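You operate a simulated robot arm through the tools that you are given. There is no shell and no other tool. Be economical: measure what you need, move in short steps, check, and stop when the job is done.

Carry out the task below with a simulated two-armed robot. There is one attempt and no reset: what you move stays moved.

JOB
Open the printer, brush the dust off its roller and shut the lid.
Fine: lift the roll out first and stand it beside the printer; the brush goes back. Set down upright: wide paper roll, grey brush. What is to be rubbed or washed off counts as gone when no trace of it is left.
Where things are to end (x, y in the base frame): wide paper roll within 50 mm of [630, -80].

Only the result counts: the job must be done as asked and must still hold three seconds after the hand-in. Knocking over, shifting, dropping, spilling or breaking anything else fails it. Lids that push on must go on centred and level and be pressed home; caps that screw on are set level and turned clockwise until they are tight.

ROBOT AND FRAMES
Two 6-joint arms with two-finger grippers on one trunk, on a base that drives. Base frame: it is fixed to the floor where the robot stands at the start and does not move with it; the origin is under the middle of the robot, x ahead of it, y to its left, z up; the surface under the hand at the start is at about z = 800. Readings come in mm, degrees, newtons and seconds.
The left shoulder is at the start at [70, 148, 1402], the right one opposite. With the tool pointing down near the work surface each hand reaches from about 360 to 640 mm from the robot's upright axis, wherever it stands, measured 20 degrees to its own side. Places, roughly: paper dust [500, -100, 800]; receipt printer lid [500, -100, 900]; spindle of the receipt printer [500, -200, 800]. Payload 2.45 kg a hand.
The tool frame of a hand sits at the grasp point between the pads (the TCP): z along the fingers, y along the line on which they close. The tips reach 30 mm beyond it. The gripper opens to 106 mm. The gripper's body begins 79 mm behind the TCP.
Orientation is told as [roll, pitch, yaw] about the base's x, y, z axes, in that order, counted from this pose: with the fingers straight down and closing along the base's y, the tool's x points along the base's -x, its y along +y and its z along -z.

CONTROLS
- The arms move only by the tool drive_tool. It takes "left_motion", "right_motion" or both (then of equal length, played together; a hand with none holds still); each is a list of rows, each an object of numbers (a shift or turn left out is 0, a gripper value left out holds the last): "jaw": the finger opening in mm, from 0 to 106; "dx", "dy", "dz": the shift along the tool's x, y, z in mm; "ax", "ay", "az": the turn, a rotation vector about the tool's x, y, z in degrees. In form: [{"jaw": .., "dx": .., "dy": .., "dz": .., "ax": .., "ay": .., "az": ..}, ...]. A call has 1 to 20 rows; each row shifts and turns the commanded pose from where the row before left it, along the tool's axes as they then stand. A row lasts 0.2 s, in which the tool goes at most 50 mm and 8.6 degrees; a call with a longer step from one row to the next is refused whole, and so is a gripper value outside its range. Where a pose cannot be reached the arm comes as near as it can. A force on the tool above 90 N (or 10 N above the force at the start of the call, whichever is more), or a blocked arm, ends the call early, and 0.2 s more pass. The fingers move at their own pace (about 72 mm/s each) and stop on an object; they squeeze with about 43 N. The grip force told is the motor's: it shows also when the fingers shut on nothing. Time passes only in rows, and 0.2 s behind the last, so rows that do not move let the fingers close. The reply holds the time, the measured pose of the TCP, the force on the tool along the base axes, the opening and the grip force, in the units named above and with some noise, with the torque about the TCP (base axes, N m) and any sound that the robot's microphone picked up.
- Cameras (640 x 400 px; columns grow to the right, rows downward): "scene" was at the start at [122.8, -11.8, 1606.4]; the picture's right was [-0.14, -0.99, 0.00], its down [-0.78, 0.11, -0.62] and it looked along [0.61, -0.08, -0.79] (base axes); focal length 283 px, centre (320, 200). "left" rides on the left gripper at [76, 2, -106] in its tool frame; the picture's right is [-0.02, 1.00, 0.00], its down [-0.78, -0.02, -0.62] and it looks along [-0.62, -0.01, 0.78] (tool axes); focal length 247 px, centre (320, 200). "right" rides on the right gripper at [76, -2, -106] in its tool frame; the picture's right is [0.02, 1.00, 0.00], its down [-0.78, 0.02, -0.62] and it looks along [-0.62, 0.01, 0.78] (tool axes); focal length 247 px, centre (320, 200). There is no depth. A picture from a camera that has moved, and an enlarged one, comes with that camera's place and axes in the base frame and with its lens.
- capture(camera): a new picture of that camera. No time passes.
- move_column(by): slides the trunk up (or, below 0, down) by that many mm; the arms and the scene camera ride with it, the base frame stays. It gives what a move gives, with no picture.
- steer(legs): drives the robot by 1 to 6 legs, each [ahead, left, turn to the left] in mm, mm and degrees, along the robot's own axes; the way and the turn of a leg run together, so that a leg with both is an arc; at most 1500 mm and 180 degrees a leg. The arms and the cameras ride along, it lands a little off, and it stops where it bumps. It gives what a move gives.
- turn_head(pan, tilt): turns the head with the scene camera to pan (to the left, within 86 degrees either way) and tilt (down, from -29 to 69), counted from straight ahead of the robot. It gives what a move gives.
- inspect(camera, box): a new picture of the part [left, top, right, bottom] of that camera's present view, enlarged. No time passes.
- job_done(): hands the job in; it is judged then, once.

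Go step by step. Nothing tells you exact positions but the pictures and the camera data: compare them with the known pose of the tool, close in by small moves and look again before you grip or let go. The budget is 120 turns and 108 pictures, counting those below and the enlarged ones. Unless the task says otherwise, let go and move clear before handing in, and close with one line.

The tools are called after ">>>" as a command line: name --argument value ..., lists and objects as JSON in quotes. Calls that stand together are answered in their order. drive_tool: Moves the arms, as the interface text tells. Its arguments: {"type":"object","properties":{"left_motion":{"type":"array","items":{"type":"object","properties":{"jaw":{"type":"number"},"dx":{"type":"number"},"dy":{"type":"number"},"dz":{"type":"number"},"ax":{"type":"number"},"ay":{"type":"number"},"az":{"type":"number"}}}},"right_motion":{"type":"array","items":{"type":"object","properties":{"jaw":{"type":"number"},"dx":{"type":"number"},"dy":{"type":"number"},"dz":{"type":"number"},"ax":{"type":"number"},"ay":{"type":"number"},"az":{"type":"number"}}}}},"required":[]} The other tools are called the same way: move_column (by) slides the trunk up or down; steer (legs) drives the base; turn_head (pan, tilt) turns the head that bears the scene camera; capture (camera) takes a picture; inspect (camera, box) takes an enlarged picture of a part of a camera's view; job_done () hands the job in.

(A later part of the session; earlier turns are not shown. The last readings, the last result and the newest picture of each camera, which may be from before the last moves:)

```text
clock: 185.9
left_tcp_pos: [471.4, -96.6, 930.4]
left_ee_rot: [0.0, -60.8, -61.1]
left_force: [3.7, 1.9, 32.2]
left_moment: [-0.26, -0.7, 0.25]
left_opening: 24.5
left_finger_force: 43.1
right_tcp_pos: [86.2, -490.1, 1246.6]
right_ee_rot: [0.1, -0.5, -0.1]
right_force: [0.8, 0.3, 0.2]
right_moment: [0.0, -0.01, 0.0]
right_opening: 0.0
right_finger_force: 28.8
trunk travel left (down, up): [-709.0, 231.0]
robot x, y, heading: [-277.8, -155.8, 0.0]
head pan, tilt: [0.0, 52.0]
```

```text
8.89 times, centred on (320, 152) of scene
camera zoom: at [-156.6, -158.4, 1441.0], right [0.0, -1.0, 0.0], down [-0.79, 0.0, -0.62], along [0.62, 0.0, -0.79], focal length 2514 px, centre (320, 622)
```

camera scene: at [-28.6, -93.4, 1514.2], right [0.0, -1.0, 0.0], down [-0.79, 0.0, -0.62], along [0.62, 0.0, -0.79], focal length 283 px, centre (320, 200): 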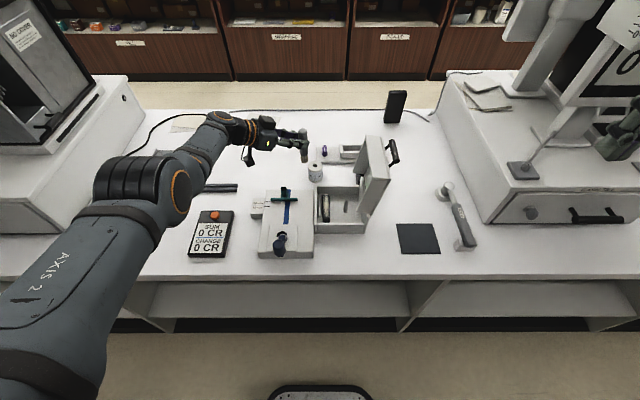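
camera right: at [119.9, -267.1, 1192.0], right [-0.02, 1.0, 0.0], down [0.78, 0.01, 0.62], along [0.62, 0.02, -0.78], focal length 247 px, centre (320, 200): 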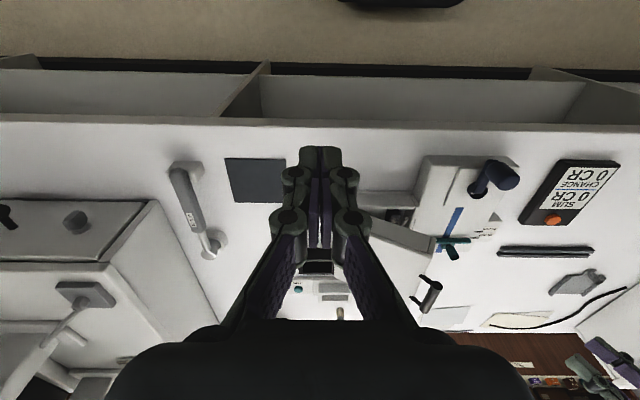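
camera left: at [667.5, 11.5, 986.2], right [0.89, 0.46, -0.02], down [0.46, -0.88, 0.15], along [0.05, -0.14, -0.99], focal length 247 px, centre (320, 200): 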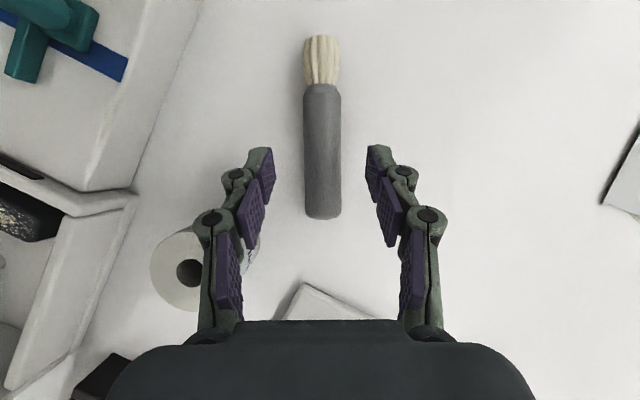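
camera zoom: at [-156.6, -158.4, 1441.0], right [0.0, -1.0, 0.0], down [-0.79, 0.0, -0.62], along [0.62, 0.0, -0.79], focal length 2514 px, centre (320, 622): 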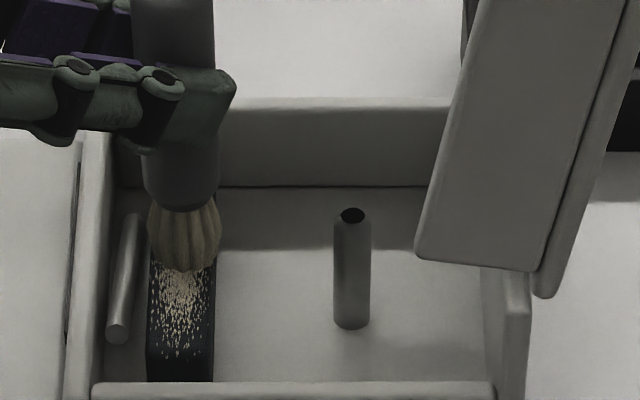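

Firm contact at about 30 N, with the bristles covering the roller's width. I'll lighten it slightly and sweep along the roller.

>>> move_column --by 3

>>> drive_tool --left_motion '[{"dx": -2.2, "dy": 7.8, "dz": 3.9}, {"dx": -2.2, "dy": 7.8, "dz": 3.9}, {"dx": -2.2, "dy": 7.8, "dz": 3.9}, {"dx": -2.2, "dy": 7.8, "dz": 3.9}, {"dx": -2.2, "dy": 7.8, "dz": 3.9}, {"dx": 2.2, "dy": -7.8, "dz": -3.9}, {"dx": 2.2, "dy": -7.8, "dz": -3.9}, {"dx": 2.2, "dy": -7.8, "dz": -3.9}, {"dx": 2.2, "dy": -7.8, "dz": -3.9}, {"dx": 2.2, "dy": -7.8, "dz": -3.9}, {"dx": 2.2, "dy": -7.8, "dz": -3.9}, {"dx": 2.2, "dy": -7.8, "dz": -3.9}, {"dx": 2.2, "dy": -7.8, "dz": -3.9}, {"dx": 2.2, "dy": -7.8, "dz": -3.9}, {"dx": 2.2, "dy": -7.8, "dz": -3.9}, {}]'

>>> inspect --camera "scene" --box '[290, 130, 350, 175]'

```text
clock: 186.4
left_tcp_pos: [472.0, -96.4, 928.3]
left_ee_rot: [-0.4, -60.4, -60.9]
left_force: [6.3, 1.6, 24.6]
left_moment: [-0.31, -0.75, 0.16]
left_opening: 24.5
left_finger_force: 42.5
right_tcp_pos: [86.3, -489.1, 1250.3]
right_ee_rot: [0.1, -0.4, -0.1]
right_force: [-0.4, 0.4, -0.1]
right_moment: [-0.03, -0.02, -0.01]
right_opening: 0.0
right_finger_force: 28.8
trunk travel left (down, up): [-712.0, 228.0]
robot x, y, heading: [-274.7, -158.2, -0.5]
head pan, tilt: [0.0, 52.0]
```

```text
clock: 189.8
left_tcp_pos: [386.6, -91.6, 931.9]
left_ee_rot: [-1.4, -60.1, -60.0]
left_force: [6.8, 1.4, -0.6]
left_moment: [0.13, -0.57, 0.23]
left_opening: 25.3
left_finger_force: 42.7
left hand out of reach, approached as far as the arm can: row 1, 2, 3, 4, 5
right_tcp_pos: [92.1, -489.1, 1247.2]
right_ee_rot: [0.1, -0.2, -0.1]
right_force: [-0.1, 0.0, -0.9]
right_moment: [-0.02, -0.01, -0.01]
right_opening: 0.0
right_finger_force: 29.2
trunk travel left (down, up): [-712.0, 228.0]
robot x, y, heading: [-273.4, -154.7, -0.4]
head pan, tilt: [0.0, 52.0]
```

```text
8.89 times, centred on (320, 152) of scene
camera zoom: at [-149.5, -158.4, 1443.0], right [0.0, -1.0, 0.0], down [-0.79, 0.0, -0.61], along [0.61, 0.0, -0.79], focal length 2514 px, centre (320, 622)
```

zoom: 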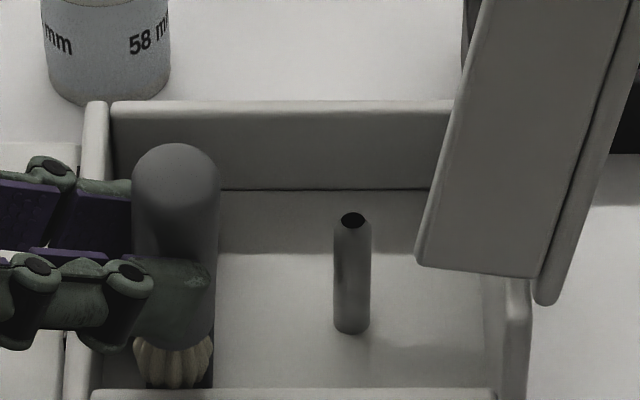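

The forward half was out of reach, so the brush only swept the near half. I'll do the sweeps with the base instead.

>>> steer --legs '[[125, 0, 0.3]]'

>>> steer --legs '[[-82, 3, 0]]'

>>> steer --legs '[[82, -6, 0]]'

>>> inspect --camera "scene" --box '[280, 150, 360, 210]'

```text
clock: 191.0
left_tcp_pos: [509.0, -86.3, 934.7]
left_ee_rot: [-1.0, -60.2, -59.9]
left_force: [-0.2, -0.7, -0.6]
left_moment: [0.0, -0.02, 0.0]
left_opening: 14.6
left_finger_force: 0.1
right_tcp_pos: [216.3, -487.2, 1249.3]
right_ee_rot: [0.1, -0.3, 0.3]
right_force: [-0.3, -0.2, 0.1]
right_moment: [-0.01, -0.01, 0.03]
right_opening: 0.0
right_finger_force: 28.6
trunk travel left (down, up): [-712.0, 228.0]
robot x, y, heading: [-152.6, -155.2, 0.0]
head pan, tilt: [0.0, 52.0]
```

```text
clock: 192.1
left_tcp_pos: [429.4, -84.8, 933.7]
left_ee_rot: [-1.2, -60.2, -59.8]
left_force: [0.0, -0.4, -0.3]
left_moment: [-0.01, -0.02, 0.0]
left_opening: 15.2
left_finger_force: 0.0
right_tcp_pos: [135.1, -484.6, 1247.7]
right_ee_rot: [0.1, -0.3, 0.2]
right_force: [0.7, -0.1, 0.5]
right_moment: [0.0, -0.02, 0.01]
right_opening: 0.0
right_finger_force: 28.8
trunk travel left (down, up): [-712.0, 228.0]
robot x, y, heading: [-232.0, -155.3, 0.2]
head pan, tilt: [0.0, 52.0]
```

```text
clock: 193.2
left_tcp_pos: [509.9, -91.6, 935.0]
left_ee_rot: [-0.9, -60.2, -60.1]
left_force: [-0.2, 1.1, 0.7]
left_moment: [-0.01, -0.02, -0.02]
left_opening: 15.2
left_finger_force: 0.2
right_tcp_pos: [215.3, -491.4, 1247.7]
right_ee_rot: [0.1, -0.2, 0.3]
right_force: [0.1, -0.8, 0.3]
right_moment: [0.01, 0.04, 0.04]
right_opening: 0.2
right_finger_force: 28.8
trunk travel left (down, up): [-712.0, 228.0]
robot x, y, heading: [-148.7, -159.8, 0.2]
head pan, tilt: [0.0, 52.0]
```

```text
6.67 times, centred on (320, 180) of scene
camera zoom: at [-28.2, -161.2, 1443.4], right [0.0, -1.0, 0.0], down [-0.79, 0.0, -0.62], along [0.62, 0.0, -0.79], focal length 1886 px, centre (320, 333)
```

zoom: 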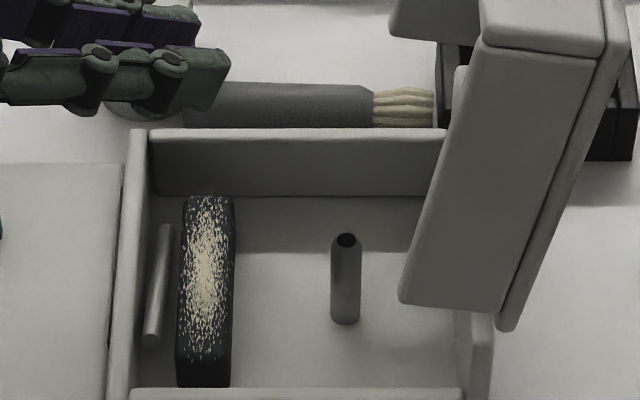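

The brush slipped out when it ran into the wall and now lies behind the printer, along y at about x 602, from y −98 (handle end) to −214 (bristles). I'll re-grip it by the same method: reposition, turn the hand, and approach.

>>> move_column --by 60

>>> steer --legs '[[149, 68, 0]]'

>>> drive_tool --left_motion '[{"jaw": 60, "ay": 8.5}, {"ay": 8.5}, {"ay": 8.5}, {"ay": 8.5}, {"ay": 8.5}, {"ay": 8.5}, {"ay": 8.5}, {"az": -8.4}, {"az": -8.4}, {"az": -8.4}, {"az": -8.4}, {"az": -8.4}, {"az": -8.4}, {"az": -8.4}, {"az": -8.4}, {"az": -8.4}, {"az": -8.4}, {"az": -8.4}, {"az": -8.4}, {}]'

>>> drive_tool --left_motion '[{"az": -8.4}, {"az": -8.4}, {"az": -8.4}, {"az": -8.4}, {"az": -8.4}, {"az": -7}, {"ay": 7.5}, {"ay": 7.5}, {"ay": 7.5}, {"ay": 7.5}, {}]'

>>> capture --camera "left"

```text
clock: 194.2
left_tcp_pos: [511.5, -90.5, 995.9]
left_ee_rot: [-1.0, -60.2, -60.0]
left_force: [0.4, 0.8, 0.0]
left_moment: [0.0, 0.02, -0.01]
left_opening: 14.9
left_finger_force: 0.0
right_tcp_pos: [216.2, -491.7, 1307.6]
right_ee_rot: [0.1, -0.4, 0.2]
right_force: [-0.4, -0.5, 0.3]
right_moment: [0.01, -0.02, 0.01]
right_opening: 0.2
right_finger_force: 28.7
trunk travel left (down, up): [-772.0, 168.0]
robot x, y, heading: [-147.6, -158.1, 0.2]
head pan, tilt: [0.0, 52.0]
```

```text
clock: 195.6
left_tcp_pos: [660.0, -24.1, 996.5]
left_ee_rot: [-0.8, -60.2, -60.3]
left_force: [-0.1, -0.3, 0.5]
left_moment: [0.04, -0.01, 0.03]
left_opening: 15.0
left_finger_force: 0.0
right_tcp_pos: [363.9, -424.9, 1308.5]
right_ee_rot: [0.1, -0.4, 0.2]
right_force: [-0.6, 0.4, 0.5]
right_moment: [-0.01, -0.03, 0.0]
right_opening: 0.1
right_finger_force: 28.8
trunk travel left (down, up): [-772.0, 168.0]
robot x, y, heading: [0.3, -91.2, 0.1]
head pan, tilt: [0.0, 52.0]
```

```text
clock: 199.8
left_tcp_pos: [662.1, -22.9, 994.7]
left_ee_rot: [-0.5, 0.7, 39.9]
left_force: [0.6, -0.4, 0.6]
left_moment: [0.0, 0.01, 0.06]
left_opening: 60.0
left_finger_force: 0.0
right_tcp_pos: [367.1, -423.6, 1307.9]
right_ee_rot: [0.1, -0.4, 0.2]
right_force: [0.7, -0.5, 1.1]
right_moment: [-0.03, 0.0, 0.02]
right_opening: 0.2
right_finger_force: 28.9
trunk travel left (down, up): [-772.0, 168.0]
robot x, y, heading: [5.1, -90.3, 0.0]
head pan, tilt: [0.0, 52.0]
```

```text
clock: 202.2
left_tcp_pos: [661.0, -21.7, 994.7]
left_ee_rot: [0.1, 30.9, 88.9]
left_force: [0.5, -0.5, 0.6]
left_moment: [0.0, 0.02, 0.0]
left_opening: 60.0
left_finger_force: 0.1
right_tcp_pos: [367.4, -424.1, 1308.0]
right_ee_rot: [0.1, -0.2, 0.1]
right_force: [-0.3, 0.1, -1.0]
right_moment: [0.0, -0.01, 0.01]
right_opening: 0.1
right_finger_force: 29.1
trunk travel left (down, up): [-772.0, 168.0]
robot x, y, heading: [3.3, -93.7, -0.3]
head pan, tilt: [0.0, 52.0]
```

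```text
3 pictures are left
camera left: at [660.0, -33.1, 1124.6], right [-1.0, 0.04, -0.01], down [0.04, 0.99, 0.13], along [0.01, 0.13, -0.99], focal length 247 px, centre (320, 200)
```

left: 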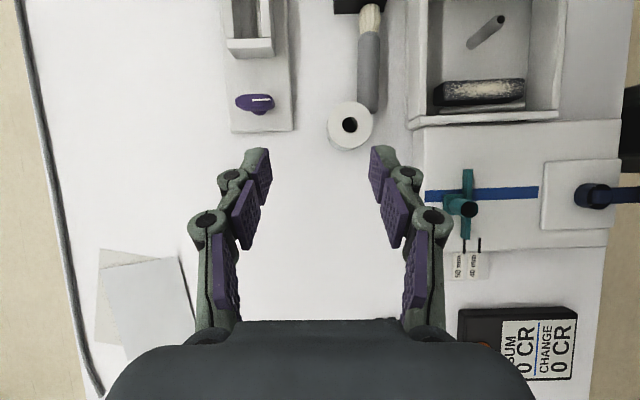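

The roll is fine at [628, −76] and the brush lies at x≈598, y −98 to −217, beside it. I'll move over the middle of its handle, clear of the roll, and descend.

>>> drive_tool --left_motion '[{"dx": 11.3, "dy": 12.4, "dz": 28.9}, {"dx": 11.3, "dy": 12.4, "dz": 28.9}, {"dx": 11.3, "dy": 12.4, "dz": 28.9}, {"dx": 11.3, "dy": 12.4, "dz": 28.9}, {"dx": 11.1, "dy": 12.4, "dz": 28.8}, {}]'

>>> move_column --by -35

```text
clock: 203.6
left_tcp_pos: [595.2, -145.5, 899.1]
left_ee_rot: [0.1, 31.0, 89.0]
left_force: [0.6, 1.2, 0.6]
left_moment: [-0.02, 0.01, 0.01]
left_opening: 60.0
left_finger_force: 0.1
right_tcp_pos: [367.6, -423.7, 1307.3]
right_ee_rot: [-0.1, -0.3, 0.2]
right_force: [-0.1, -0.5, 0.4]
right_moment: [-0.01, 0.01, 0.01]
right_opening: 0.1
right_finger_force: 28.4
trunk travel left (down, up): [-772.0, 168.0]
robot x, y, heading: [3.6, -92.0, 0.0]
head pan, tilt: [0.0, 52.0]
```

```text
clock: 204.4
left_tcp_pos: [594.4, -144.8, 864.1]
left_ee_rot: [0.2, 30.9, 89.0]
left_force: [1.2, 0.5, -0.4]
left_moment: [-0.04, -0.01, 0.02]
left_opening: 60.2
left_finger_force: 0.0
right_tcp_pos: [367.1, -423.2, 1272.8]
right_ee_rot: [0.1, -0.3, 0.2]
right_force: [0.2, 0.8, 0.3]
right_moment: [-0.01, -0.02, 0.0]
right_opening: 0.0
right_finger_force: 28.5
trunk travel left (down, up): [-737.0, 203.0]
robot x, y, heading: [-0.4, -91.4, 0.1]
head pan, tilt: [0.0, 52.0]
```

>>> drive_tool --left_motion '[{"jaw": 40, "dy": -3.5}, {"jaw": 40}, {}]'

>>> move_column --by -33

>>> drive_tool --left_motion '[{"jaw": 26}, {"jaw": 14}, {"jaw": 14}, {}]'

>>> move_column --by 170

```text
clock: 205.2
left_tcp_pos: [598.4, -144.0, 864.2]
left_ee_rot: [0.1, 31.0, 89.0]
left_force: [-0.4, 0.3, 0.2]
left_moment: [0.0, -0.04, 0.01]
left_opening: 39.9
left_finger_force: 0.0
right_tcp_pos: [368.3, -424.1, 1272.4]
right_ee_rot: [0.1, -0.3, 0.2]
right_force: [-0.9, -0.3, 0.1]
right_moment: [0.03, -0.01, 0.0]
right_opening: 0.0
right_finger_force: 28.4
trunk travel left (down, up): [-737.0, 203.0]
robot x, y, heading: [1.8, -91.9, -0.1]
head pan, tilt: [0.0, 52.0]
```

```text
clock: 206.0
left_tcp_pos: [597.8, -145.7, 831.0]
left_ee_rot: [0.1, 30.9, 88.9]
left_force: [1.0, 0.0, -0.1]
left_moment: [0.0, 0.01, -0.02]
left_opening: 40.0
left_finger_force: 0.1
right_tcp_pos: [367.1, -424.0, 1239.9]
right_ee_rot: [0.0, -0.4, 0.2]
right_force: [-0.3, 0.0, -0.3]
right_moment: [0.0, 0.04, -0.01]
right_opening: 0.0
right_finger_force: 28.9
trunk travel left (down, up): [-704.0, 236.0]
robot x, y, heading: [-0.1, -91.2, 0.1]
head pan, tilt: [0.0, 52.0]
```

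```text
clock: 207.0
left_tcp_pos: [598.7, -146.0, 832.1]
left_ee_rot: [0.2, 30.9, 88.9]
left_force: [0.5, -0.3, -0.1]
left_moment: [-0.04, 0.0, 0.02]
left_opening: 24.3
left_finger_force: 42.9
right_tcp_pos: [367.9, -424.3, 1239.3]
right_ee_rot: [0.0, -0.4, 0.2]
right_force: [0.3, -0.2, 0.4]
right_moment: [0.01, -0.01, 0.01]
right_opening: 0.1
right_finger_force: 28.5
trunk travel left (down, up): [-704.0, 236.0]
robot x, y, heading: [-0.3, -91.3, -0.2]
head pan, tilt: [0.0, 52.0]
```

```text
clock: 208.9
left_tcp_pos: [598.5, -146.4, 1001.8]
left_ee_rot: [0.1, 31.0, 88.9]
left_force: [-1.1, 0.2, -0.2]
left_moment: [0.0, 0.03, -0.06]
left_opening: 24.1
left_finger_force: 42.9
right_tcp_pos: [367.9, -422.8, 1408.6]
right_ee_rot: [0.1, -0.2, 0.2]
right_force: [-0.2, 0.7, 1.1]
right_moment: [-0.02, 0.01, 0.02]
right_opening: 0.0
right_finger_force: 28.5
trunk travel left (down, up): [-874.0, 66.0]
robot x, y, heading: [3.3, -90.4, -0.1]
head pan, tilt: [0.0, 52.0]
```

Gripped again, 60 mm above the bristle tip. I'll move clear of the lid and turn the hand to point forward with the brush upright.

>>> steer --legs '[[-60, 120, 0]]'

>>> drive_tool --left_motion '[{"ay": -7.7}, {"ay": -7.7}, {"ay": -7.8}, {"ay": -7.8}, {"az": 8.1}, {"az": 8.1}, {"az": 8.1}, {"az": 8.1}, {"az": 8.1}, {"az": 8.1}, {"az": 8.1}, {"az": 8.1}, {"az": 8.1}, {"az": 8.1}, {"az": 8}, {}]'

>>> drive_tool --left_motion '[{"ay": -8.5}, {"ay": -8.5}, {"ay": -8.5}, {"ay": -8.5}, {"ay": -8.5}, {"ay": -8.5}, {"ay": -8}, {}]'

```text
clock: 210.2
left_tcp_pos: [541.2, -27.9, 1001.8]
left_ee_rot: [0.3, 30.7, 88.8]
left_force: [0.3, -0.1, -0.8]
left_moment: [0.02, 0.01, 0.0]
left_opening: 24.4
left_finger_force: 43.2
right_tcp_pos: [311.1, -306.3, 1408.0]
right_ee_rot: [0.2, -0.1, 0.4]
right_force: [0.2, -0.8, 0.2]
right_moment: [0.02, 0.0, -0.04]
right_opening: 0.1
right_finger_force: 28.9
trunk travel left (down, up): [-874.0, 66.0]
robot x, y, heading: [-59.3, 24.8, -0.0]
head pan, tilt: [0.0, 52.0]
```

```text
clock: 213.6
left_tcp_pos: [553.7, -3.8, 1004.0]
left_ee_rot: [0.1, 0.1, -0.3]
left_force: [-0.3, -0.9, -0.6]
left_moment: [-0.03, 0.01, -0.02]
left_opening: 24.6
left_finger_force: 43.6
left hand out of reach, approached as far as the arm can: row 3, 4
right_tcp_pos: [308.2, -304.7, 1410.3]
right_ee_rot: [0.1, -0.3, 0.2]
right_force: [0.7, -0.2, -0.1]
right_moment: [-0.03, -0.01, 0.01]
right_opening: 0.2
right_finger_force: 28.8
trunk travel left (down, up): [-874.0, 66.0]
robot x, y, heading: [-56.3, 26.8, -0.1]
head pan, tilt: [0.0, 52.0]
```

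```text
clock: 215.4
left_tcp_pos: [665.7, 7.2, 957.5]
left_ee_rot: [1.1, -59.3, -0.5]
left_force: [-0.6, 1.0, 0.0]
left_moment: [0.02, 0.0, 0.02]
left_opening: 24.5
left_finger_force: 42.9
left hand out of reach, approached as far as the arm can: row 1, 2, 3, 4, 5, 6
right_tcp_pos: [309.4, -304.7, 1409.6]
right_ee_rot: [0.1, -0.3, 0.4]
right_force: [-0.2, -0.8, -0.2]
right_moment: [-0.03, 0.0, 0.01]
right_opening: 0.0
right_finger_force: 28.3
trunk travel left (down, up): [-874.0, 66.0]
robot x, y, heading: [-60.2, 27.7, 0.2]
head pan, tilt: [0.0, 52.0]
```

The brush is upright with the hand pointing forward. I'll drive it over the roller and lower toward contact.

>>> steer --legs '[[-204, -119, 0]]'

>>> move_column --by -34

>>> move_column --by -6

>>> move_column --by -4

```text
clock: 217.2
left_tcp_pos: [460.9, -109.8, 951.8]
left_ee_rot: [1.3, -58.9, -0.5]
left_force: [-0.4, 0.8, -0.7]
left_moment: [-0.02, 0.06, -0.01]
left_opening: 24.0
left_finger_force: 42.9
right_tcp_pos: [106.3, -423.0, 1409.8]
right_ee_rot: [0.0, -0.1, 0.1]
right_force: [0.0, 0.0, -0.5]
right_moment: [-0.02, 0.05, -0.04]
right_opening: 0.1
right_finger_force: 28.4
trunk travel left (down, up): [-874.0, 66.0]
robot x, y, heading: [-266.5, -92.4, -0.3]
head pan, tilt: [0.0, 52.0]
```

```text
clock: 218.0
left_tcp_pos: [458.9, -108.5, 920.6]
left_ee_rot: [1.5, -58.9, -0.7]
left_force: [-0.5, -0.2, -0.4]
left_moment: [0.01, 0.0, 0.0]
left_opening: 24.2
left_finger_force: 43.0
right_tcp_pos: [103.3, -424.7, 1375.8]
right_ee_rot: [0.1, -0.2, 0.2]
right_force: [0.4, -0.1, 0.8]
right_moment: [0.04, -0.02, 0.01]
right_opening: 0.0
right_finger_force: 28.3
trunk travel left (down, up): [-840.0, 100.0]
robot x, y, heading: [-261.5, -92.2, -0.1]
head pan, tilt: [0.0, 52.0]
```

```text
clock: 218.5
left_tcp_pos: [460.3, -108.6, 913.2]
left_ee_rot: [1.6, -58.9, -0.7]
left_force: [0.6, -0.1, 0.1]
left_moment: [0.02, -0.01, 0.01]
left_opening: 24.5
left_finger_force: 43.7
right_tcp_pos: [104.4, -424.6, 1369.5]
right_ee_rot: [0.2, -0.3, 0.1]
right_force: [0.1, 0.1, -0.1]
right_moment: [-0.01, 0.0, -0.02]
right_opening: 0.1
right_finger_force: 28.3
trunk travel left (down, up): [-834.0, 106.0]
robot x, y, heading: [-261.8, -93.3, -0.3]
head pan, tilt: [0.0, 52.0]
```

```text
clock: 219.0
left_tcp_pos: [460.1, -109.1, 907.6]
left_ee_rot: [1.6, -58.8, -0.7]
left_force: [0.2, -0.5, -0.8]
left_moment: [0.02, 0.01, 0.02]
left_opening: 24.4
left_finger_force: 43.0
right_tcp_pos: [104.5, -424.3, 1365.3]
right_ee_rot: [0.1, -0.2, 0.1]
right_force: [-0.3, -1.0, -0.9]
right_moment: [-0.02, 0.04, 0.01]
right_opening: 0.0
right_finger_force: 28.1
trunk travel left (down, up): [-830.0, 110.0]
robot x, y, heading: [-261.2, -90.7, -0.1]
head pan, tilt: [0.0, 52.0]
```

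>>> steer --legs '[[0, -4, 0]]'

>>> move_column --by -4

>>> move_column --by -4

>>> move_column --by -3

```text
clock: 219.8
left_tcp_pos: [458.0, -111.7, 908.3]
left_ee_rot: [1.5, -58.9, -0.5]
left_force: [0.4, -0.7, -0.4]
left_moment: [-0.06, -0.01, -0.01]
left_opening: 24.7
left_finger_force: 43.0
right_tcp_pos: [102.6, -427.9, 1366.0]
right_ee_rot: [0.0, -0.4, 0.1]
right_force: [-0.4, 1.0, 0.0]
right_moment: [0.01, 0.0, 0.01]
right_opening: 0.0
right_finger_force: 28.7
trunk travel left (down, up): [-830.0, 110.0]
robot x, y, heading: [-263.0, -96.0, 0.0]
head pan, tilt: [0.0, 52.0]
```

```text
clock: 220.3
left_tcp_pos: [459.3, -110.8, 908.5]
left_ee_rot: [1.7, -59.1, -0.7]
left_force: [0.6, 1.3, 10.8]
left_moment: [0.05, -0.26, 0.04]
left_opening: 24.4
left_finger_force: 43.0
right_tcp_pos: [102.4, -427.5, 1363.4]
right_ee_rot: [0.0, -0.4, 0.1]
right_force: [0.3, 0.5, -0.8]
right_moment: [0.03, -0.01, -0.01]
right_opening: 0.0
right_finger_force: 28.7
trunk travel left (down, up): [-826.0, 114.0]
robot x, y, heading: [-261.9, -97.1, -0.0]
head pan, tilt: [0.0, 52.0]
```

```text
clock: 220.8
left_tcp_pos: [457.9, -111.1, 906.8]
left_ee_rot: [1.5, -59.5, -0.7]
left_force: [3.3, 4.4, 26.8]
left_moment: [0.15, -0.72, 0.11]
left_opening: 24.4
left_finger_force: 43.4
right_tcp_pos: [99.8, -427.4, 1359.5]
right_ee_rot: [0.0, -0.5, 0.2]
right_force: [0.2, 0.4, -0.3]
right_moment: [-0.02, -0.03, 0.0]
right_opening: 0.4
right_finger_force: 28.6
trunk travel left (down, up): [-822.0, 118.0]
robot x, y, heading: [-261.7, -97.7, -0.2]
head pan, tilt: [0.0, 52.0]
```

```text
clock: 221.3
left_tcp_pos: [459.3, -111.7, 906.4]
left_ee_rot: [1.5, -59.6, -0.5]
left_force: [0.6, 6.4, 32.3]
left_moment: [0.11, -0.65, 0.08]
left_opening: 24.1
left_finger_force: 42.5
right_tcp_pos: [98.3, -426.1, 1357.6]
right_ee_rot: [0.1, -0.7, 0.1]
right_force: [0.5, -0.8, 0.3]
right_moment: [0.01, -0.01, 0.0]
right_opening: 0.0
right_finger_force: 28.4
trunk travel left (down, up): [-819.0, 121.0]
robot x, y, heading: [-266.2, -98.3, -0.2]
head pan, tilt: [0.0, 52.0]
```

Contact at about 30 N. I'll lighten it a little and brush back and forth along the roller with several base strokes.

>>> move_column --by 3

>>> steer --legs '[[36, 0, 0], [-68, 3, 0], [68, 0, 0], [-68, -5, 0], [68, 0, 0], [-68, 3, 0]]'

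>>> inspect --camera "scene" --box '[280, 125, 360, 185]'

```text
clock: 221.9
left_tcp_pos: [458.0, -110.4, 905.0]
left_ee_rot: [1.5, -59.2, -0.5]
left_force: [4.1, 5.2, 22.7]
left_moment: [0.2, -0.69, 0.12]
left_opening: 24.3
left_finger_force: 43.0
right_tcp_pos: [100.5, -427.3, 1359.5]
right_ee_rot: [0.0, -0.5, 0.1]
right_force: [0.4, -0.3, 0.0]
right_moment: [0.02, 0.0, -0.02]
right_opening: 0.0
right_finger_force: 28.5
trunk travel left (down, up): [-822.0, 118.0]
robot x, y, heading: [-265.3, -95.8, -0.1]
head pan, tilt: [0.0, 52.0]
```

```text
clock: 225.8
left_tcp_pos: [427.2, -109.4, 899.9]
left_ee_rot: [1.6, -58.7, -0.6]
left_force: [0.8, 0.2, 0.9]
left_moment: [0.02, -0.1, 0.0]
left_opening: 24.1
left_finger_force: 43.0
right_tcp_pos: [72.7, -427.1, 1355.6]
right_ee_rot: [0.1, -0.3, 0.1]
right_force: [-0.6, -0.1, 0.0]
right_moment: [-0.03, -0.04, 0.0]
right_opening: 0.0
right_finger_force: 28.9
trunk travel left (down, up): [-822.0, 118.0]
robot x, y, heading: [-293.4, -94.9, -0.1]
head pan, tilt: [0.0, 52.0]
```

```text
6.67 times, centred on (320, 155) of scene
camera zoom: at [-170.2, -97.3, 1553.2], right [0.0, -1.0, 0.0], down [-0.79, 0.0, -0.61], along [0.61, 0.0, -0.79], focal length 1886 px, centre (320, 500)
```

zoom: 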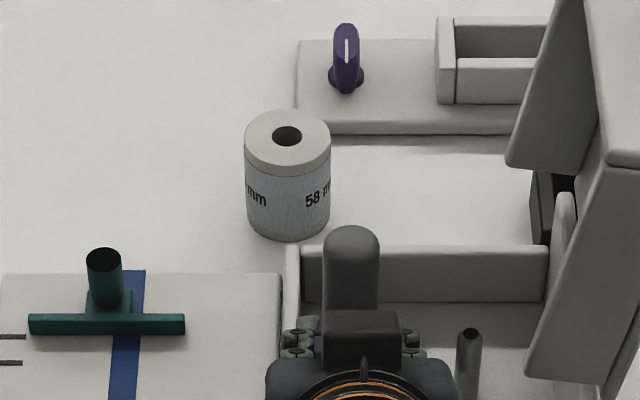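

>>> steer --legs '[[34, 0, 0]]'

>>> move_column --by -3

>>> move_column --by -2

```text
clock: 226.6
left_tcp_pos: [458.4, -107.4, 902.8]
left_ee_rot: [1.7, -59.0, -0.6]
left_force: [-0.5, 0.6, -0.3]
left_moment: [0.01, 0.0, 0.0]
left_opening: 24.1
left_finger_force: 42.7
right_tcp_pos: [100.4, -425.7, 1359.1]
right_ee_rot: [0.2, -0.6, 0.2]
right_force: [-0.8, -0.9, -0.1]
right_moment: [0.02, -0.05, 0.0]
right_opening: 0.1
right_finger_force: 28.7
trunk travel left (down, up): [-822.0, 118.0]
robot x, y, heading: [-260.7, -92.9, -0.4]
head pan, tilt: [0.0, 52.0]
```

```text
clock: 227.1
left_tcp_pos: [460.9, -108.1, 899.5]
left_ee_rot: [1.8, -59.0, -0.5]
left_force: [-1.6, 1.3, 14.6]
left_moment: [0.09, -0.23, 0.04]
left_opening: 24.2
left_finger_force: 42.8
right_tcp_pos: [104.1, -426.2, 1355.8]
right_ee_rot: [0.1, -0.5, 0.2]
right_force: [0.1, 0.1, 1.0]
right_moment: [0.03, -0.02, 0.04]
right_opening: 0.2
right_finger_force: 28.9
trunk travel left (down, up): [-819.0, 121.0]
robot x, y, heading: [-259.2, -95.2, -0.4]
head pan, tilt: [0.0, 52.0]
```

```text
clock: 227.7
left_tcp_pos: [460.1, -106.7, 899.0]
left_ee_rot: [1.7, -59.3, -0.4]
left_force: [2.6, 1.8, 24.5]
left_moment: [0.1, -0.81, 0.08]
left_opening: 24.0
left_finger_force: 42.8
right_tcp_pos: [102.9, -426.9, 1354.6]
right_ee_rot: [0.1, -0.5, 0.3]
right_force: [-0.6, -0.3, 0.0]
right_moment: [-0.01, 0.02, 0.01]
right_opening: 0.0
right_finger_force: 28.4
trunk travel left (down, up): [-817.0, 123.0]
robot x, y, heading: [-256.6, -94.6, 0.3]
head pan, tilt: [0.0, 52.0]
```

>>> steer --legs '[[34, -5, 0], [-68, 0, 0], [68, -4, 0], [-68, 7, 0], [68, 3, 0], [-68, -6, 0]]'

>>> move_column --by -3

>>> steer --legs '[[68, 0, 0], [-68, -4, 0], [68, 0, 0], [-68, 8, 0], [68, 0, 0]]'

>>> move_column --by 90

>>> steer --legs '[[60, 110, 0]]'

>>> inspect --camera "scene" --box '[270, 120, 450, 255]'

```text
clock: 231.5
left_tcp_pos: [424.0, -112.1, 893.4]
left_ee_rot: [1.8, -58.7, -0.4]
left_force: [1.1, 0.9, 0.2]
left_moment: [0.0, 0.0, -0.01]
left_opening: 23.7
left_finger_force: 42.7
right_tcp_pos: [71.0, -431.5, 1353.2]
right_ee_rot: [0.1, -0.2, 0.3]
right_force: [-0.3, -0.6, -0.5]
right_moment: [0.02, 0.03, 0.01]
right_opening: 0.0
right_finger_force: 28.5
trunk travel left (down, up): [-817.0, 123.0]
robot x, y, heading: [-296.7, -102.9, -0.0]
head pan, tilt: [0.0, 52.0]
```

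```text
clock: 232.1
left_tcp_pos: [423.6, -110.4, 893.8]
left_ee_rot: [1.7, -58.8, -0.4]
left_force: [2.2, 0.8, 6.0]
left_moment: [-0.03, -0.26, 0.03]
left_opening: 23.2
left_finger_force: 42.9
right_tcp_pos: [68.2, -431.6, 1349.9]
right_ee_rot: [0.1, -0.3, 0.3]
right_force: [0.0, 0.1, 0.1]
right_moment: [0.0, 0.0, -0.01]
right_opening: 0.0
right_finger_force: 28.8
trunk travel left (down, up): [-814.0, 126.0]
robot x, y, heading: [-299.1, -98.8, 0.4]
head pan, tilt: [0.0, 52.0]
```

```text
clock: 235.5
left_tcp_pos: [490.7, -111.1, 892.3]
left_ee_rot: [1.7, -58.9, -0.6]
left_force: [-4.6, -1.2, 13.0]
left_moment: [-0.05, -0.1, -0.04]
left_opening: 23.4
left_finger_force: 43.0
right_tcp_pos: [135.4, -428.6, 1350.0]
right_ee_rot: [0.1, -0.5, 0.2]
right_force: [0.2, 0.1, -0.1]
right_moment: [-0.03, 0.01, -0.02]
right_opening: 0.2
right_finger_force: 29.0
trunk travel left (down, up): [-814.0, 126.0]
robot x, y, heading: [-226.9, -99.9, 0.0]
head pan, tilt: [0.0, 52.0]
```

```text
clock: 236.7
left_tcp_pos: [492.3, -109.6, 980.7]
left_ee_rot: [1.8, -58.6, -0.5]
left_force: [0.3, 1.1, -0.6]
left_moment: [-0.03, 0.01, -0.02]
left_opening: 23.7
left_finger_force: 43.6
right_tcp_pos: [137.0, -428.1, 1439.5]
right_ee_rot: [0.1, -0.3, 0.1]
right_force: [-0.1, -1.1, 0.2]
right_moment: [0.02, 0.01, -0.01]
right_opening: 0.1
right_finger_force: 28.2
trunk travel left (down, up): [-904.0, 36.0]
robot x, y, heading: [-232.2, -96.9, -0.3]
head pan, tilt: [0.0, 52.0]
```

```text
clock: 238.0
left_tcp_pos: [551.6, 0.8, 981.8]
left_ee_rot: [1.9, -58.8, -0.8]
left_force: [-0.5, -0.6, -0.3]
left_moment: [0.01, -0.01, 0.04]
left_opening: 23.2
left_finger_force: 43.4
right_tcp_pos: [196.1, -319.8, 1439.3]
right_ee_rot: [0.2, -0.3, 0.4]
right_force: [-0.8, -1.6, 0.4]
right_moment: [0.06, -0.03, 0.03]
right_opening: 0.0
right_finger_force: 28.6
trunk travel left (down, up): [-904.0, 36.0]
robot x, y, heading: [-168.7, 15.5, 0.0]
head pan, tilt: [0.0, 52.0]
```

```text
2.96 times, centred on (360, 188) of scene
camera zoom: at [-47.5, 9.5, 1635.4], right [0.0, -1.0, 0.0], down [-0.79, 0.0, -0.62], along [0.62, 0.0, -0.79], focal length 838 px, centre (202, 237)
```

zoom: 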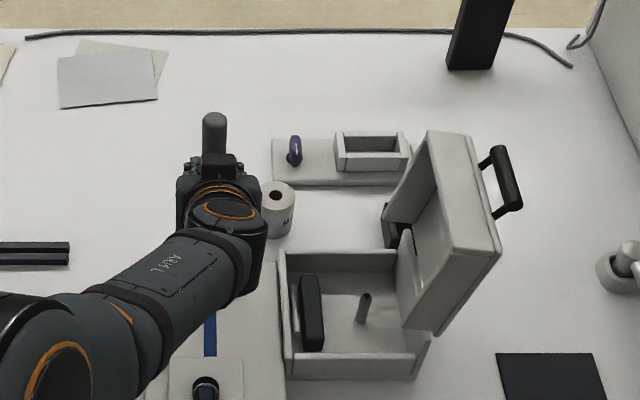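

The roller is now clean: uniformly black with no dust visible. Next the brush goes back. It has slid in the grip, so I'll first stand it on clear table to re-grip it higher.

>>> steer --legs '[[190, 30, 0]]'

>>> move_column --by -105

>>> move_column --by -18

>>> move_column --by -4

```text
clock: 239.6
left_tcp_pos: [736.5, 36.7, 983.2]
left_ee_rot: [1.6, -58.9, -0.3]
left_force: [-0.3, 0.2, -0.3]
left_moment: [-0.01, -0.01, 0.01]
left_opening: 23.6
left_finger_force: 43.1
right_tcp_pos: [382.4, -284.0, 1441.5]
right_ee_rot: [0.1, -0.5, 0.5]
right_force: [-0.9, -0.5, 0.7]
right_moment: [0.01, -0.01, -0.04]
right_opening: 0.0
right_finger_force: 28.7
trunk travel left (down, up): [-904.0, 36.0]
robot x, y, heading: [16.5, 44.2, 0.4]
head pan, tilt: [0.0, 52.0]
```

```text
clock: 240.9
left_tcp_pos: [740.0, 36.3, 875.5]
left_ee_rot: [1.6, -58.8, -0.2]
left_force: [0.0, 0.6, -1.6]
left_moment: [-0.01, 0.02, 0.0]
left_opening: 23.7
left_finger_force: 42.9
right_tcp_pos: [386.3, -284.4, 1335.1]
right_ee_rot: [0.0, -0.4, 0.6]
right_force: [-0.1, -0.3, 0.3]
right_moment: [0.0, 0.0, 0.0]
right_opening: 0.2
right_finger_force: 28.6
trunk travel left (down, up): [-799.0, 141.0]
robot x, y, heading: [18.9, 47.6, 0.6]
head pan, tilt: [0.0, 52.0]
```

```text
clock: 241.6
left_tcp_pos: [739.1, 37.1, 858.1]
left_ee_rot: [1.7, -58.7, -0.2]
left_force: [0.6, -0.6, 0.1]
left_moment: [-0.04, 0.01, 0.02]
left_opening: 23.4
left_finger_force: 43.5
right_tcp_pos: [387.0, -284.1, 1315.5]
right_ee_rot: [0.0, -0.3, 0.6]
right_force: [0.1, 0.1, 0.1]
right_moment: [-0.01, 0.01, 0.02]
right_opening: 0.0
right_finger_force: 28.8
trunk travel left (down, up): [-781.0, 159.0]
robot x, y, heading: [15.9, 47.3, 0.6]
head pan, tilt: [0.0, 52.0]
```

```text
clock: 242.1
left_tcp_pos: [739.7, 36.8, 854.1]
left_ee_rot: [1.7, -58.7, -0.2]
left_force: [-0.3, -0.1, -0.6]
left_moment: [0.0, 0.01, 0.03]
left_opening: 23.3
left_finger_force: 42.8
right_tcp_pos: [387.1, -284.3, 1312.9]
right_ee_rot: [0.2, -0.3, 0.6]
right_force: [0.3, -1.0, -0.2]
right_moment: [0.02, 0.03, 0.0]
right_opening: 0.1
right_finger_force: 28.8
trunk travel left (down, up): [-777.0, 163.0]
robot x, y, heading: [16.5, 46.0, 0.3]
head pan, tilt: [0.0, 52.0]
```

>>> move_column --by -4

>>> move_column --by -3

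>>> move_column --by -2

```text
clock: 242.6
left_tcp_pos: [739.3, 36.1, 851.9]
left_ee_rot: [1.7, -59.0, -0.2]
left_force: [1.0, 0.7, 9.5]
left_moment: [0.01, -0.26, 0.02]
left_opening: 23.5
left_finger_force: 43.0
right_tcp_pos: [384.6, -284.3, 1309.3]
right_ee_rot: [0.1, -0.4, 0.6]
right_force: [-0.6, -0.5, -0.8]
right_moment: [-0.01, -0.04, 0.01]
right_opening: 0.3
right_finger_force: 28.5
trunk travel left (down, up): [-773.0, 167.0]
robot x, y, heading: [16.6, 44.2, 0.2]
head pan, tilt: [0.0, 52.0]
```

```text
clock: 243.2
left_tcp_pos: [739.5, 36.0, 852.4]
left_ee_rot: [1.6, -59.2, -0.2]
left_force: [3.9, 0.8, 24.0]
left_moment: [0.01, -0.66, 0.06]
left_opening: 23.4
left_finger_force: 43.1
right_tcp_pos: [382.2, -284.0, 1307.5]
right_ee_rot: [0.2, -0.5, 0.6]
right_force: [0.5, -0.3, 0.4]
right_moment: [0.01, -0.02, 0.0]
right_opening: 0.0
right_finger_force: 28.3
trunk travel left (down, up): [-770.0, 170.0]
robot x, y, heading: [17.4, 45.0, 0.6]
head pan, tilt: [0.0, 52.0]
```

```text
clock: 243.7
left_tcp_pos: [739.3, 35.8, 852.9]
left_ee_rot: [1.6, -59.4, -0.1]
left_force: [1.2, 1.3, 31.9]
left_moment: [-0.03, -0.85, 0.08]
left_opening: 23.6
left_finger_force: 43.1
right_tcp_pos: [379.7, -283.9, 1306.0]
right_ee_rot: [0.2, -0.6, 0.6]
right_force: [-0.5, -0.3, -0.4]
right_moment: [0.02, 0.02, 0.03]
right_opening: 0.1
right_finger_force: 28.2
trunk travel left (down, up): [-768.0, 172.0]
robot x, y, heading: [16.7, 44.7, 0.4]
head pan, tilt: [0.0, 52.0]
```

In contact with the table. I'll relieve the load, open, rise 38 mm and re-grip higher on the handle.

>>> move_column --by 6

>>> drive_tool --left_motion '[{"jaw": 30}, {"jaw": 38}, {}, {}]'

>>> move_column --by 36

>>> drive_tool --left_motion '[{"jaw": 32}, {"jaw": 28}, {"jaw": 24}, {"jaw": 14}, {"jaw": 14}, {}]'

```text
clock: 244.2
left_tcp_pos: [738.1, 36.5, 853.2]
left_ee_rot: [1.5, -58.8, -0.2]
left_force: [6.2, -0.2, 15.3]
left_moment: [0.04, -0.67, 0.05]
left_opening: 23.9
left_finger_force: 42.9
right_tcp_pos: [383.9, -284.1, 1311.3]
right_ee_rot: [0.1, -0.4, 0.7]
right_force: [-0.4, -0.4, -0.3]
right_moment: [0.0, -0.02, 0.02]
right_opening: 0.2
right_finger_force: 28.0
trunk travel left (down, up): [-774.0, 166.0]
robot x, y, heading: [17.9, 43.7, 0.2]
head pan, tilt: [0.0, 52.0]
```

```text
clock: 245.2
left_tcp_pos: [739.8, 36.9, 851.4]
left_ee_rot: [1.7, -58.7, -0.2]
left_force: [0.3, -0.7, 0.7]
left_moment: [-0.04, 0.01, 0.03]
left_opening: 38.1
left_finger_force: 0.0
right_tcp_pos: [386.6, -285.0, 1310.2]
right_ee_rot: [0.1, -0.3, 0.5]
right_force: [-0.1, -0.8, 0.9]
right_moment: [-0.02, -0.02, -0.01]
right_opening: 0.0
right_finger_force: 28.3
trunk travel left (down, up): [-774.0, 166.0]
robot x, y, heading: [15.9, 46.6, 0.3]
head pan, tilt: [0.0, 52.0]
```

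```text
clock: 246.0
left_tcp_pos: [739.5, 35.4, 888.6]
left_ee_rot: [1.8, -58.7, -0.1]
left_force: [0.1, -0.2, 0.2]
left_moment: [0.02, -0.02, -0.02]
left_opening: 38.2
left_finger_force: 0.0
right_tcp_pos: [385.9, -285.2, 1346.2]
right_ee_rot: [0.0, -0.3, 0.7]
right_force: [0.3, 1.0, 0.1]
right_moment: [-0.01, 0.03, 0.02]
right_opening: 0.0
right_finger_force: 28.7
trunk travel left (down, up): [-810.0, 130.0]
robot x, y, heading: [18.9, 42.0, 0.0]
head pan, tilt: [0.0, 52.0]
```

```text
clock: 247.4
left_tcp_pos: [738.4, 36.6, 887.5]
left_ee_rot: [1.7, -58.7, -0.3]
left_force: [-0.2, -0.8, 1.5]
left_moment: [-0.05, 0.0, -0.02]
left_opening: 23.2
left_finger_force: 43.3
right_tcp_pos: [386.3, -284.3, 1345.4]
right_ee_rot: [0.0, -0.3, 0.6]
right_force: [-0.2, 0.0, 0.9]
right_moment: [-0.01, -0.03, 0.0]
right_opening: 0.0
right_finger_force: 28.3
trunk travel left (down, up): [-810.0, 130.0]
robot x, y, heading: [19.1, 44.0, 0.4]
head pan, tilt: [0.0, 52.0]
```

The brush stands upright and is gripped higher now. I'll lift it and drive toward its original spot near [865, −186], extending the arm as the trunk goes down.

>>> move_column --by 70

>>> steer --legs '[[36, -221, 0]]'

>>> drive_tool --left_motion '[{"dx": -16, "dz": 4}, {"dx": -16, "dz": 4}, {"dx": -16, "dz": 4}, {}]'

>>> move_column --by -60

>>> drive_tool --left_motion '[{"dx": -16, "dz": 4}, {"dx": -16, "dz": 5}, {"dx": -16, "dz": 5}, {}]'

```text
clock: 248.5
left_tcp_pos: [739.1, 36.4, 956.1]
left_ee_rot: [1.7, -58.7, -0.2]
left_force: [0.4, 0.0, -0.8]
left_moment: [-0.02, 0.01, -0.01]
left_opening: 23.4
left_finger_force: 43.0
right_tcp_pos: [387.3, -284.5, 1415.9]
right_ee_rot: [0.0, -0.3, 0.6]
right_force: [0.0, -0.5, -0.3]
right_moment: [0.01, 0.01, -0.01]
right_opening: 0.0
right_finger_force: 29.0
trunk travel left (down, up): [-880.0, 60.0]
robot x, y, heading: [15.6, 48.8, 0.5]
head pan, tilt: [0.0, 52.0]
```

```text
clock: 250.2
left_tcp_pos: [775.6, -182.9, 957.7]
left_ee_rot: [1.3, -58.7, 0.0]
left_force: [-0.4, 0.9, 0.1]
left_moment: [-0.01, 0.04, -0.03]
left_opening: 23.4
left_finger_force: 42.4
right_tcp_pos: [422.8, -501.8, 1417.6]
right_ee_rot: [-0.1, -0.4, 0.6]
right_force: [0.6, 0.7, 0.1]
right_moment: [-0.04, -0.02, 0.0]
right_opening: 0.1
right_finger_force: 28.1
trunk travel left (down, up): [-880.0, 60.0]
robot x, y, heading: [55.8, -176.1, 0.4]
head pan, tilt: [0.0, 52.0]
```

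```text
clock: 251.2
left_tcp_pos: [808.3, -175.4, 996.7]
left_ee_rot: [2.2, -59.0, -0.3]
left_force: [-0.5, 0.4, -0.3]
left_moment: [-0.02, 0.01, -0.02]
left_opening: 23.3
left_finger_force: 43.2
left hand out of reach, approached as far as the arm can: row 2
right_tcp_pos: [423.3, -506.6, 1417.2]
right_ee_rot: [0.1, -0.3, 0.6]
right_force: [-0.2, -1.1, 0.3]
right_moment: [0.04, 0.0, 0.02]
right_opening: 0.0
right_finger_force: 28.9
trunk travel left (down, up): [-880.0, 60.0]
robot x, y, heading: [53.5, -178.6, 0.5]
head pan, tilt: [0.0, 52.0]
```

```text
clock: 252.2
left_tcp_pos: [806.8, -175.7, 934.9]
left_ee_rot: [2.4, -58.7, -0.3]
left_force: [0.3, 0.2, -1.2]
left_moment: [-0.02, 0.0, -0.02]
left_opening: 23.3
left_finger_force: 43.2
right_tcp_pos: [424.1, -506.5, 1356.5]
right_ee_rot: [0.1, -0.2, 0.6]
right_force: [-0.2, -0.7, -0.8]
right_moment: [-0.02, 0.0, -0.04]
right_opening: 0.1
right_finger_force: 29.1
trunk travel left (down, up): [-820.0, 120.0]
robot x, y, heading: [55.3, -177.6, 0.4]
head pan, tilt: [0.0, 52.0]
```

```text
clock: 253.2
left_tcp_pos: [830.0, -174.4, 972.8]
left_ee_rot: [1.7, -58.7, -0.3]
left_force: [0.2, 0.1, -0.4]
left_moment: [0.0, -0.01, -0.04]
left_opening: 23.1
left_finger_force: 42.9
left hand out of reach, approached as far as the arm can: row 1, 2, 3
right_tcp_pos: [423.9, -505.8, 1355.6]
right_ee_rot: [0.0, -0.3, 0.6]
right_force: [-0.4, -0.4, 0.0]
right_moment: [-0.01, 0.01, -0.01]
right_opening: 0.0
right_finger_force: 28.6
trunk travel left (down, up): [-820.0, 120.0]
robot x, y, heading: [55.1, -178.9, 0.1]
head pan, tilt: [0.0, 52.0]
```

>>> steer --legs '[[17, -11, 0]]'

>>> move_column --by -72

>>> move_column --by -9

>>> move_column --by -3

```text
clock: 254.0
left_tcp_pos: [843.1, -183.7, 977.8]
left_ee_rot: [1.4, -58.9, 0.2]
left_force: [-0.5, 0.1, -0.4]
left_moment: [-0.03, 0.0, -0.03]
left_opening: 23.3
left_finger_force: 42.6
right_tcp_pos: [437.8, -512.8, 1357.9]
right_ee_rot: [-0.1, -0.4, 0.6]
right_force: [-1.2, 1.9, 0.2]
right_moment: [-0.08, -0.08, 0.02]
right_opening: 0.0
right_finger_force: 28.3
trunk travel left (down, up): [-820.0, 120.0]
robot x, y, heading: [71.0, -188.6, 0.5]
head pan, tilt: [0.0, 52.0]
```

```text
clock: 255.1
left_tcp_pos: [846.3, -185.9, 903.1]
left_ee_rot: [1.6, -58.7, -0.2]
left_force: [-0.3, -0.9, -0.3]
left_moment: [0.01, 0.01, 0.02]
left_opening: 23.2
left_finger_force: 42.8
right_tcp_pos: [440.8, -516.8, 1284.1]
right_ee_rot: [0.1, -0.3, 0.6]
right_force: [-0.1, -0.1, 0.6]
right_moment: [0.02, -0.03, -0.03]
right_opening: 0.0
right_finger_force: 28.9
trunk travel left (down, up): [-748.0, 192.0]
robot x, y, heading: [75.3, -187.8, 0.2]
head pan, tilt: [0.0, 52.0]
```

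```text
clock: 255.7
left_tcp_pos: [846.7, -186.2, 893.8]
left_ee_rot: [1.7, -58.7, -0.2]
left_force: [-0.1, -0.8, -0.4]
left_moment: [0.0, 0.0, -0.03]
left_opening: 23.3
left_finger_force: 43.1
right_tcp_pos: [442.7, -517.9, 1274.4]
right_ee_rot: [0.0, -0.3, 0.5]
right_force: [0.5, 0.0, -0.2]
right_moment: [0.0, 0.02, 0.0]
right_opening: 0.0
right_finger_force: 28.9
trunk travel left (down, up): [-739.0, 201.0]
robot x, y, heading: [76.9, -185.0, 0.1]
head pan, tilt: [0.0, 52.0]
```

```text
clock: 256.2
left_tcp_pos: [847.3, -185.8, 889.3]
left_ee_rot: [1.7, -58.7, -0.2]
left_force: [-0.2, -0.9, -0.8]
left_moment: [0.02, 0.01, 0.01]
left_opening: 23.3
left_finger_force: 43.3
right_tcp_pos: [442.0, -517.2, 1271.7]
right_ee_rot: [0.1, -0.3, 0.7]
right_force: [0.6, -1.0, 0.0]
right_moment: [0.0, 0.0, -0.03]
right_opening: 0.0
right_finger_force: 28.3
trunk travel left (down, up): [-736.0, 204.0]
robot x, y, heading: [71.6, -189.8, 0.4]
head pan, tilt: [0.0, 52.0]
```

>>> move_column --by -2

>>> move_column --by -2

>>> move_column --by -1

```text
clock: 256.7
left_tcp_pos: [847.4, -186.0, 887.9]
left_ee_rot: [1.7, -58.7, -0.2]
left_force: [-0.4, -0.4, -1.2]
left_moment: [-0.02, 0.03, 0.0]
left_opening: 23.5
left_finger_force: 43.3
right_tcp_pos: [441.4, -516.9, 1270.8]
right_ee_rot: [0.2, -0.3, 0.7]
right_force: [0.1, 0.2, -0.2]
right_moment: [0.04, 0.01, -0.02]
right_opening: 0.2
right_finger_force: 28.2
trunk travel left (down, up): [-734.0, 206.0]
robot x, y, heading: [71.5, -187.4, 0.3]
head pan, tilt: [0.0, 52.0]
```

```text
clock: 257.2
left_tcp_pos: [846.1, -185.7, 887.9]
left_ee_rot: [1.7, -58.8, -0.2]
left_force: [-1.0, 0.3, 3.3]
left_moment: [0.04, -0.04, 0.01]
left_opening: 23.4
left_finger_force: 43.1
right_tcp_pos: [440.3, -518.3, 1269.0]
right_ee_rot: [0.1, -0.3, 0.6]
right_force: [0.0, 0.3, 0.9]
right_moment: [-0.05, 0.01, 0.01]
right_opening: 0.0
right_finger_force: 28.4
trunk travel left (down, up): [-732.0, 208.0]
robot x, y, heading: [75.5, -187.9, 0.3]
head pan, tilt: [0.0, 52.0]
```

```text
clock: 257.8
left_tcp_pos: [846.8, -185.0, 887.5]
left_ee_rot: [1.7, -58.9, -0.1]
left_force: [1.7, 0.5, 8.9]
left_moment: [-0.02, -0.21, 0.05]
left_opening: 23.3
left_finger_force: 42.7
right_tcp_pos: [438.9, -517.6, 1267.4]
right_ee_rot: [0.1, -0.5, 0.6]
right_force: [-0.2, -1.0, 0.6]
right_moment: [0.02, 0.0, 0.04]
right_opening: 0.0
right_finger_force: 28.8
trunk travel left (down, up): [-731.0, 209.0]
robot x, y, heading: [71.9, -188.1, 0.4]
head pan, tilt: [0.0, 52.0]
```

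The brush is standing at its place with about 9 N contact. I'll release it, rise straight up, and move clear to the left.

>>> move_column --by 1

>>> drive_tool --left_motion '[{"jaw": 28}, {"jaw": 40}, {"jaw": 56}, {}, {}]'

>>> move_column --by 90

>>> steer --legs '[[0, 140, 0], [-330, 0, -0.4]]'

>>> move_column --by 55

>>> drive_tool --left_motion '[{"jaw": 0, "ay": 8.4}, {"ay": 8.4}, {"ay": 8.4}, {"ay": 8.4}, {"ay": 8.4}, {"ay": 8.4}, {"ay": 8.3}, {}]'

```text
clock: 258.3
left_tcp_pos: [844.3, -186.0, 887.4]
left_ee_rot: [1.7, -58.9, -0.2]
left_force: [2.9, 0.5, 8.7]
left_moment: [-0.06, -0.39, 0.02]
left_opening: 23.5
left_finger_force: 42.9
right_tcp_pos: [440.9, -516.9, 1268.7]
right_ee_rot: [0.1, -0.4, 0.6]
right_force: [0.1, -0.3, -0.7]
right_moment: [-0.03, 0.03, 0.0]
right_opening: 0.0
right_finger_force: 29.2
trunk travel left (down, up): [-732.0, 208.0]
robot x, y, heading: [71.2, -186.8, 0.5]
head pan, tilt: [0.0, 52.0]
```

```text
clock: 259.5
left_tcp_pos: [846.3, -185.8, 885.8]
left_ee_rot: [1.7, -58.7, -0.2]
left_force: [0.1, -0.4, -0.2]
left_moment: [0.0, -0.01, 0.01]
left_opening: 55.8
left_finger_force: 0.0
right_tcp_pos: [440.9, -517.7, 1268.5]
right_ee_rot: [0.1, -0.3, 0.6]
right_force: [0.1, -0.2, -0.2]
right_moment: [-0.01, 0.01, -0.02]
right_opening: 0.1
right_finger_force: 28.3
trunk travel left (down, up): [-732.0, 208.0]
robot x, y, heading: [71.8, -189.4, 0.5]
head pan, tilt: [0.0, 52.0]
```

```text
clock: 260.7
left_tcp_pos: [845.8, -185.5, 976.3]
left_ee_rot: [1.7, -58.6, -0.2]
left_force: [0.5, -1.1, 0.1]
left_moment: [-0.02, 0.01, 0.0]
left_opening: 55.8
left_finger_force: 0.1
right_tcp_pos: [441.1, -517.0, 1357.4]
right_ee_rot: [0.1, -0.3, 0.6]
right_force: [-0.4, 0.1, -0.8]
right_moment: [0.0, 0.0, 0.03]
right_opening: 0.3
right_finger_force: 28.4
trunk travel left (down, up): [-822.0, 118.0]
robot x, y, heading: [72.5, -185.4, 0.4]
head pan, tilt: [0.0, 52.0]
```

```text
clock: 263.8
left_tcp_pos: [516.3, -51.3, 974.5]
left_ee_rot: [1.8, -58.6, -0.4]
left_force: [0.2, -0.5, 0.0]
left_moment: [0.01, 0.02, 0.01]
left_opening: 56.0
left_finger_force: 0.0
right_tcp_pos: [112.0, -381.0, 1357.0]
right_ee_rot: [0.1, -0.2, 0.4]
right_force: [0.3, -0.6, -0.1]
right_moment: [0.0, 0.03, -0.03]
right_opening: 0.0
right_finger_force: 28.7
trunk travel left (down, up): [-822.0, 118.0]
robot x, y, heading: [-257.9, -52.5, 0.2]
head pan, tilt: [0.0, 52.0]
```

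```text
clock: 264.8
left_tcp_pos: [515.8, -51.8, 1030.9]
left_ee_rot: [1.7, -58.8, -0.5]
left_force: [0.2, 0.8, -0.6]
left_moment: [-0.01, 0.01, 0.0]
left_opening: 55.8
left_finger_force: 0.1
right_tcp_pos: [109.1, -382.0, 1413.9]
right_ee_rot: [0.2, -0.3, 0.5]
right_force: [-0.2, 0.8, 0.2]
right_moment: [-0.01, -0.03, -0.01]
right_opening: 0.0
right_finger_force: 28.6
trunk travel left (down, up): [-877.0, 63.0]
robot x, y, heading: [-259.0, -49.5, 0.0]
head pan, tilt: [0.0, 52.0]
```

```text
clock: 266.6
left_tcp_pos: [393.1, 12.6, 1056.3]
left_ee_rot: [0.9, 0.2, 1.0]
left_force: [0.3, 0.2, -0.4]
left_moment: [0.0, -0.01, -0.01]
left_opening: 0.0
left_finger_force: 28.9
left hand out of reach, approached as far as the arm can: row 1, 2, 3, 4, 5, 6, 7
right_tcp_pos: [109.0, -381.9, 1413.6]
right_ee_rot: [0.1, -0.3, 0.5]
right_force: [-0.2, 0.7, -0.8]
right_moment: [0.01, -0.04, 0.0]
right_opening: 0.0
right_finger_force: 28.4
trunk travel left (down, up): [-877.0, 63.0]
robot x, y, heading: [-258.8, -50.4, 0.2]
head pan, tilt: [0.0, 52.0]
```

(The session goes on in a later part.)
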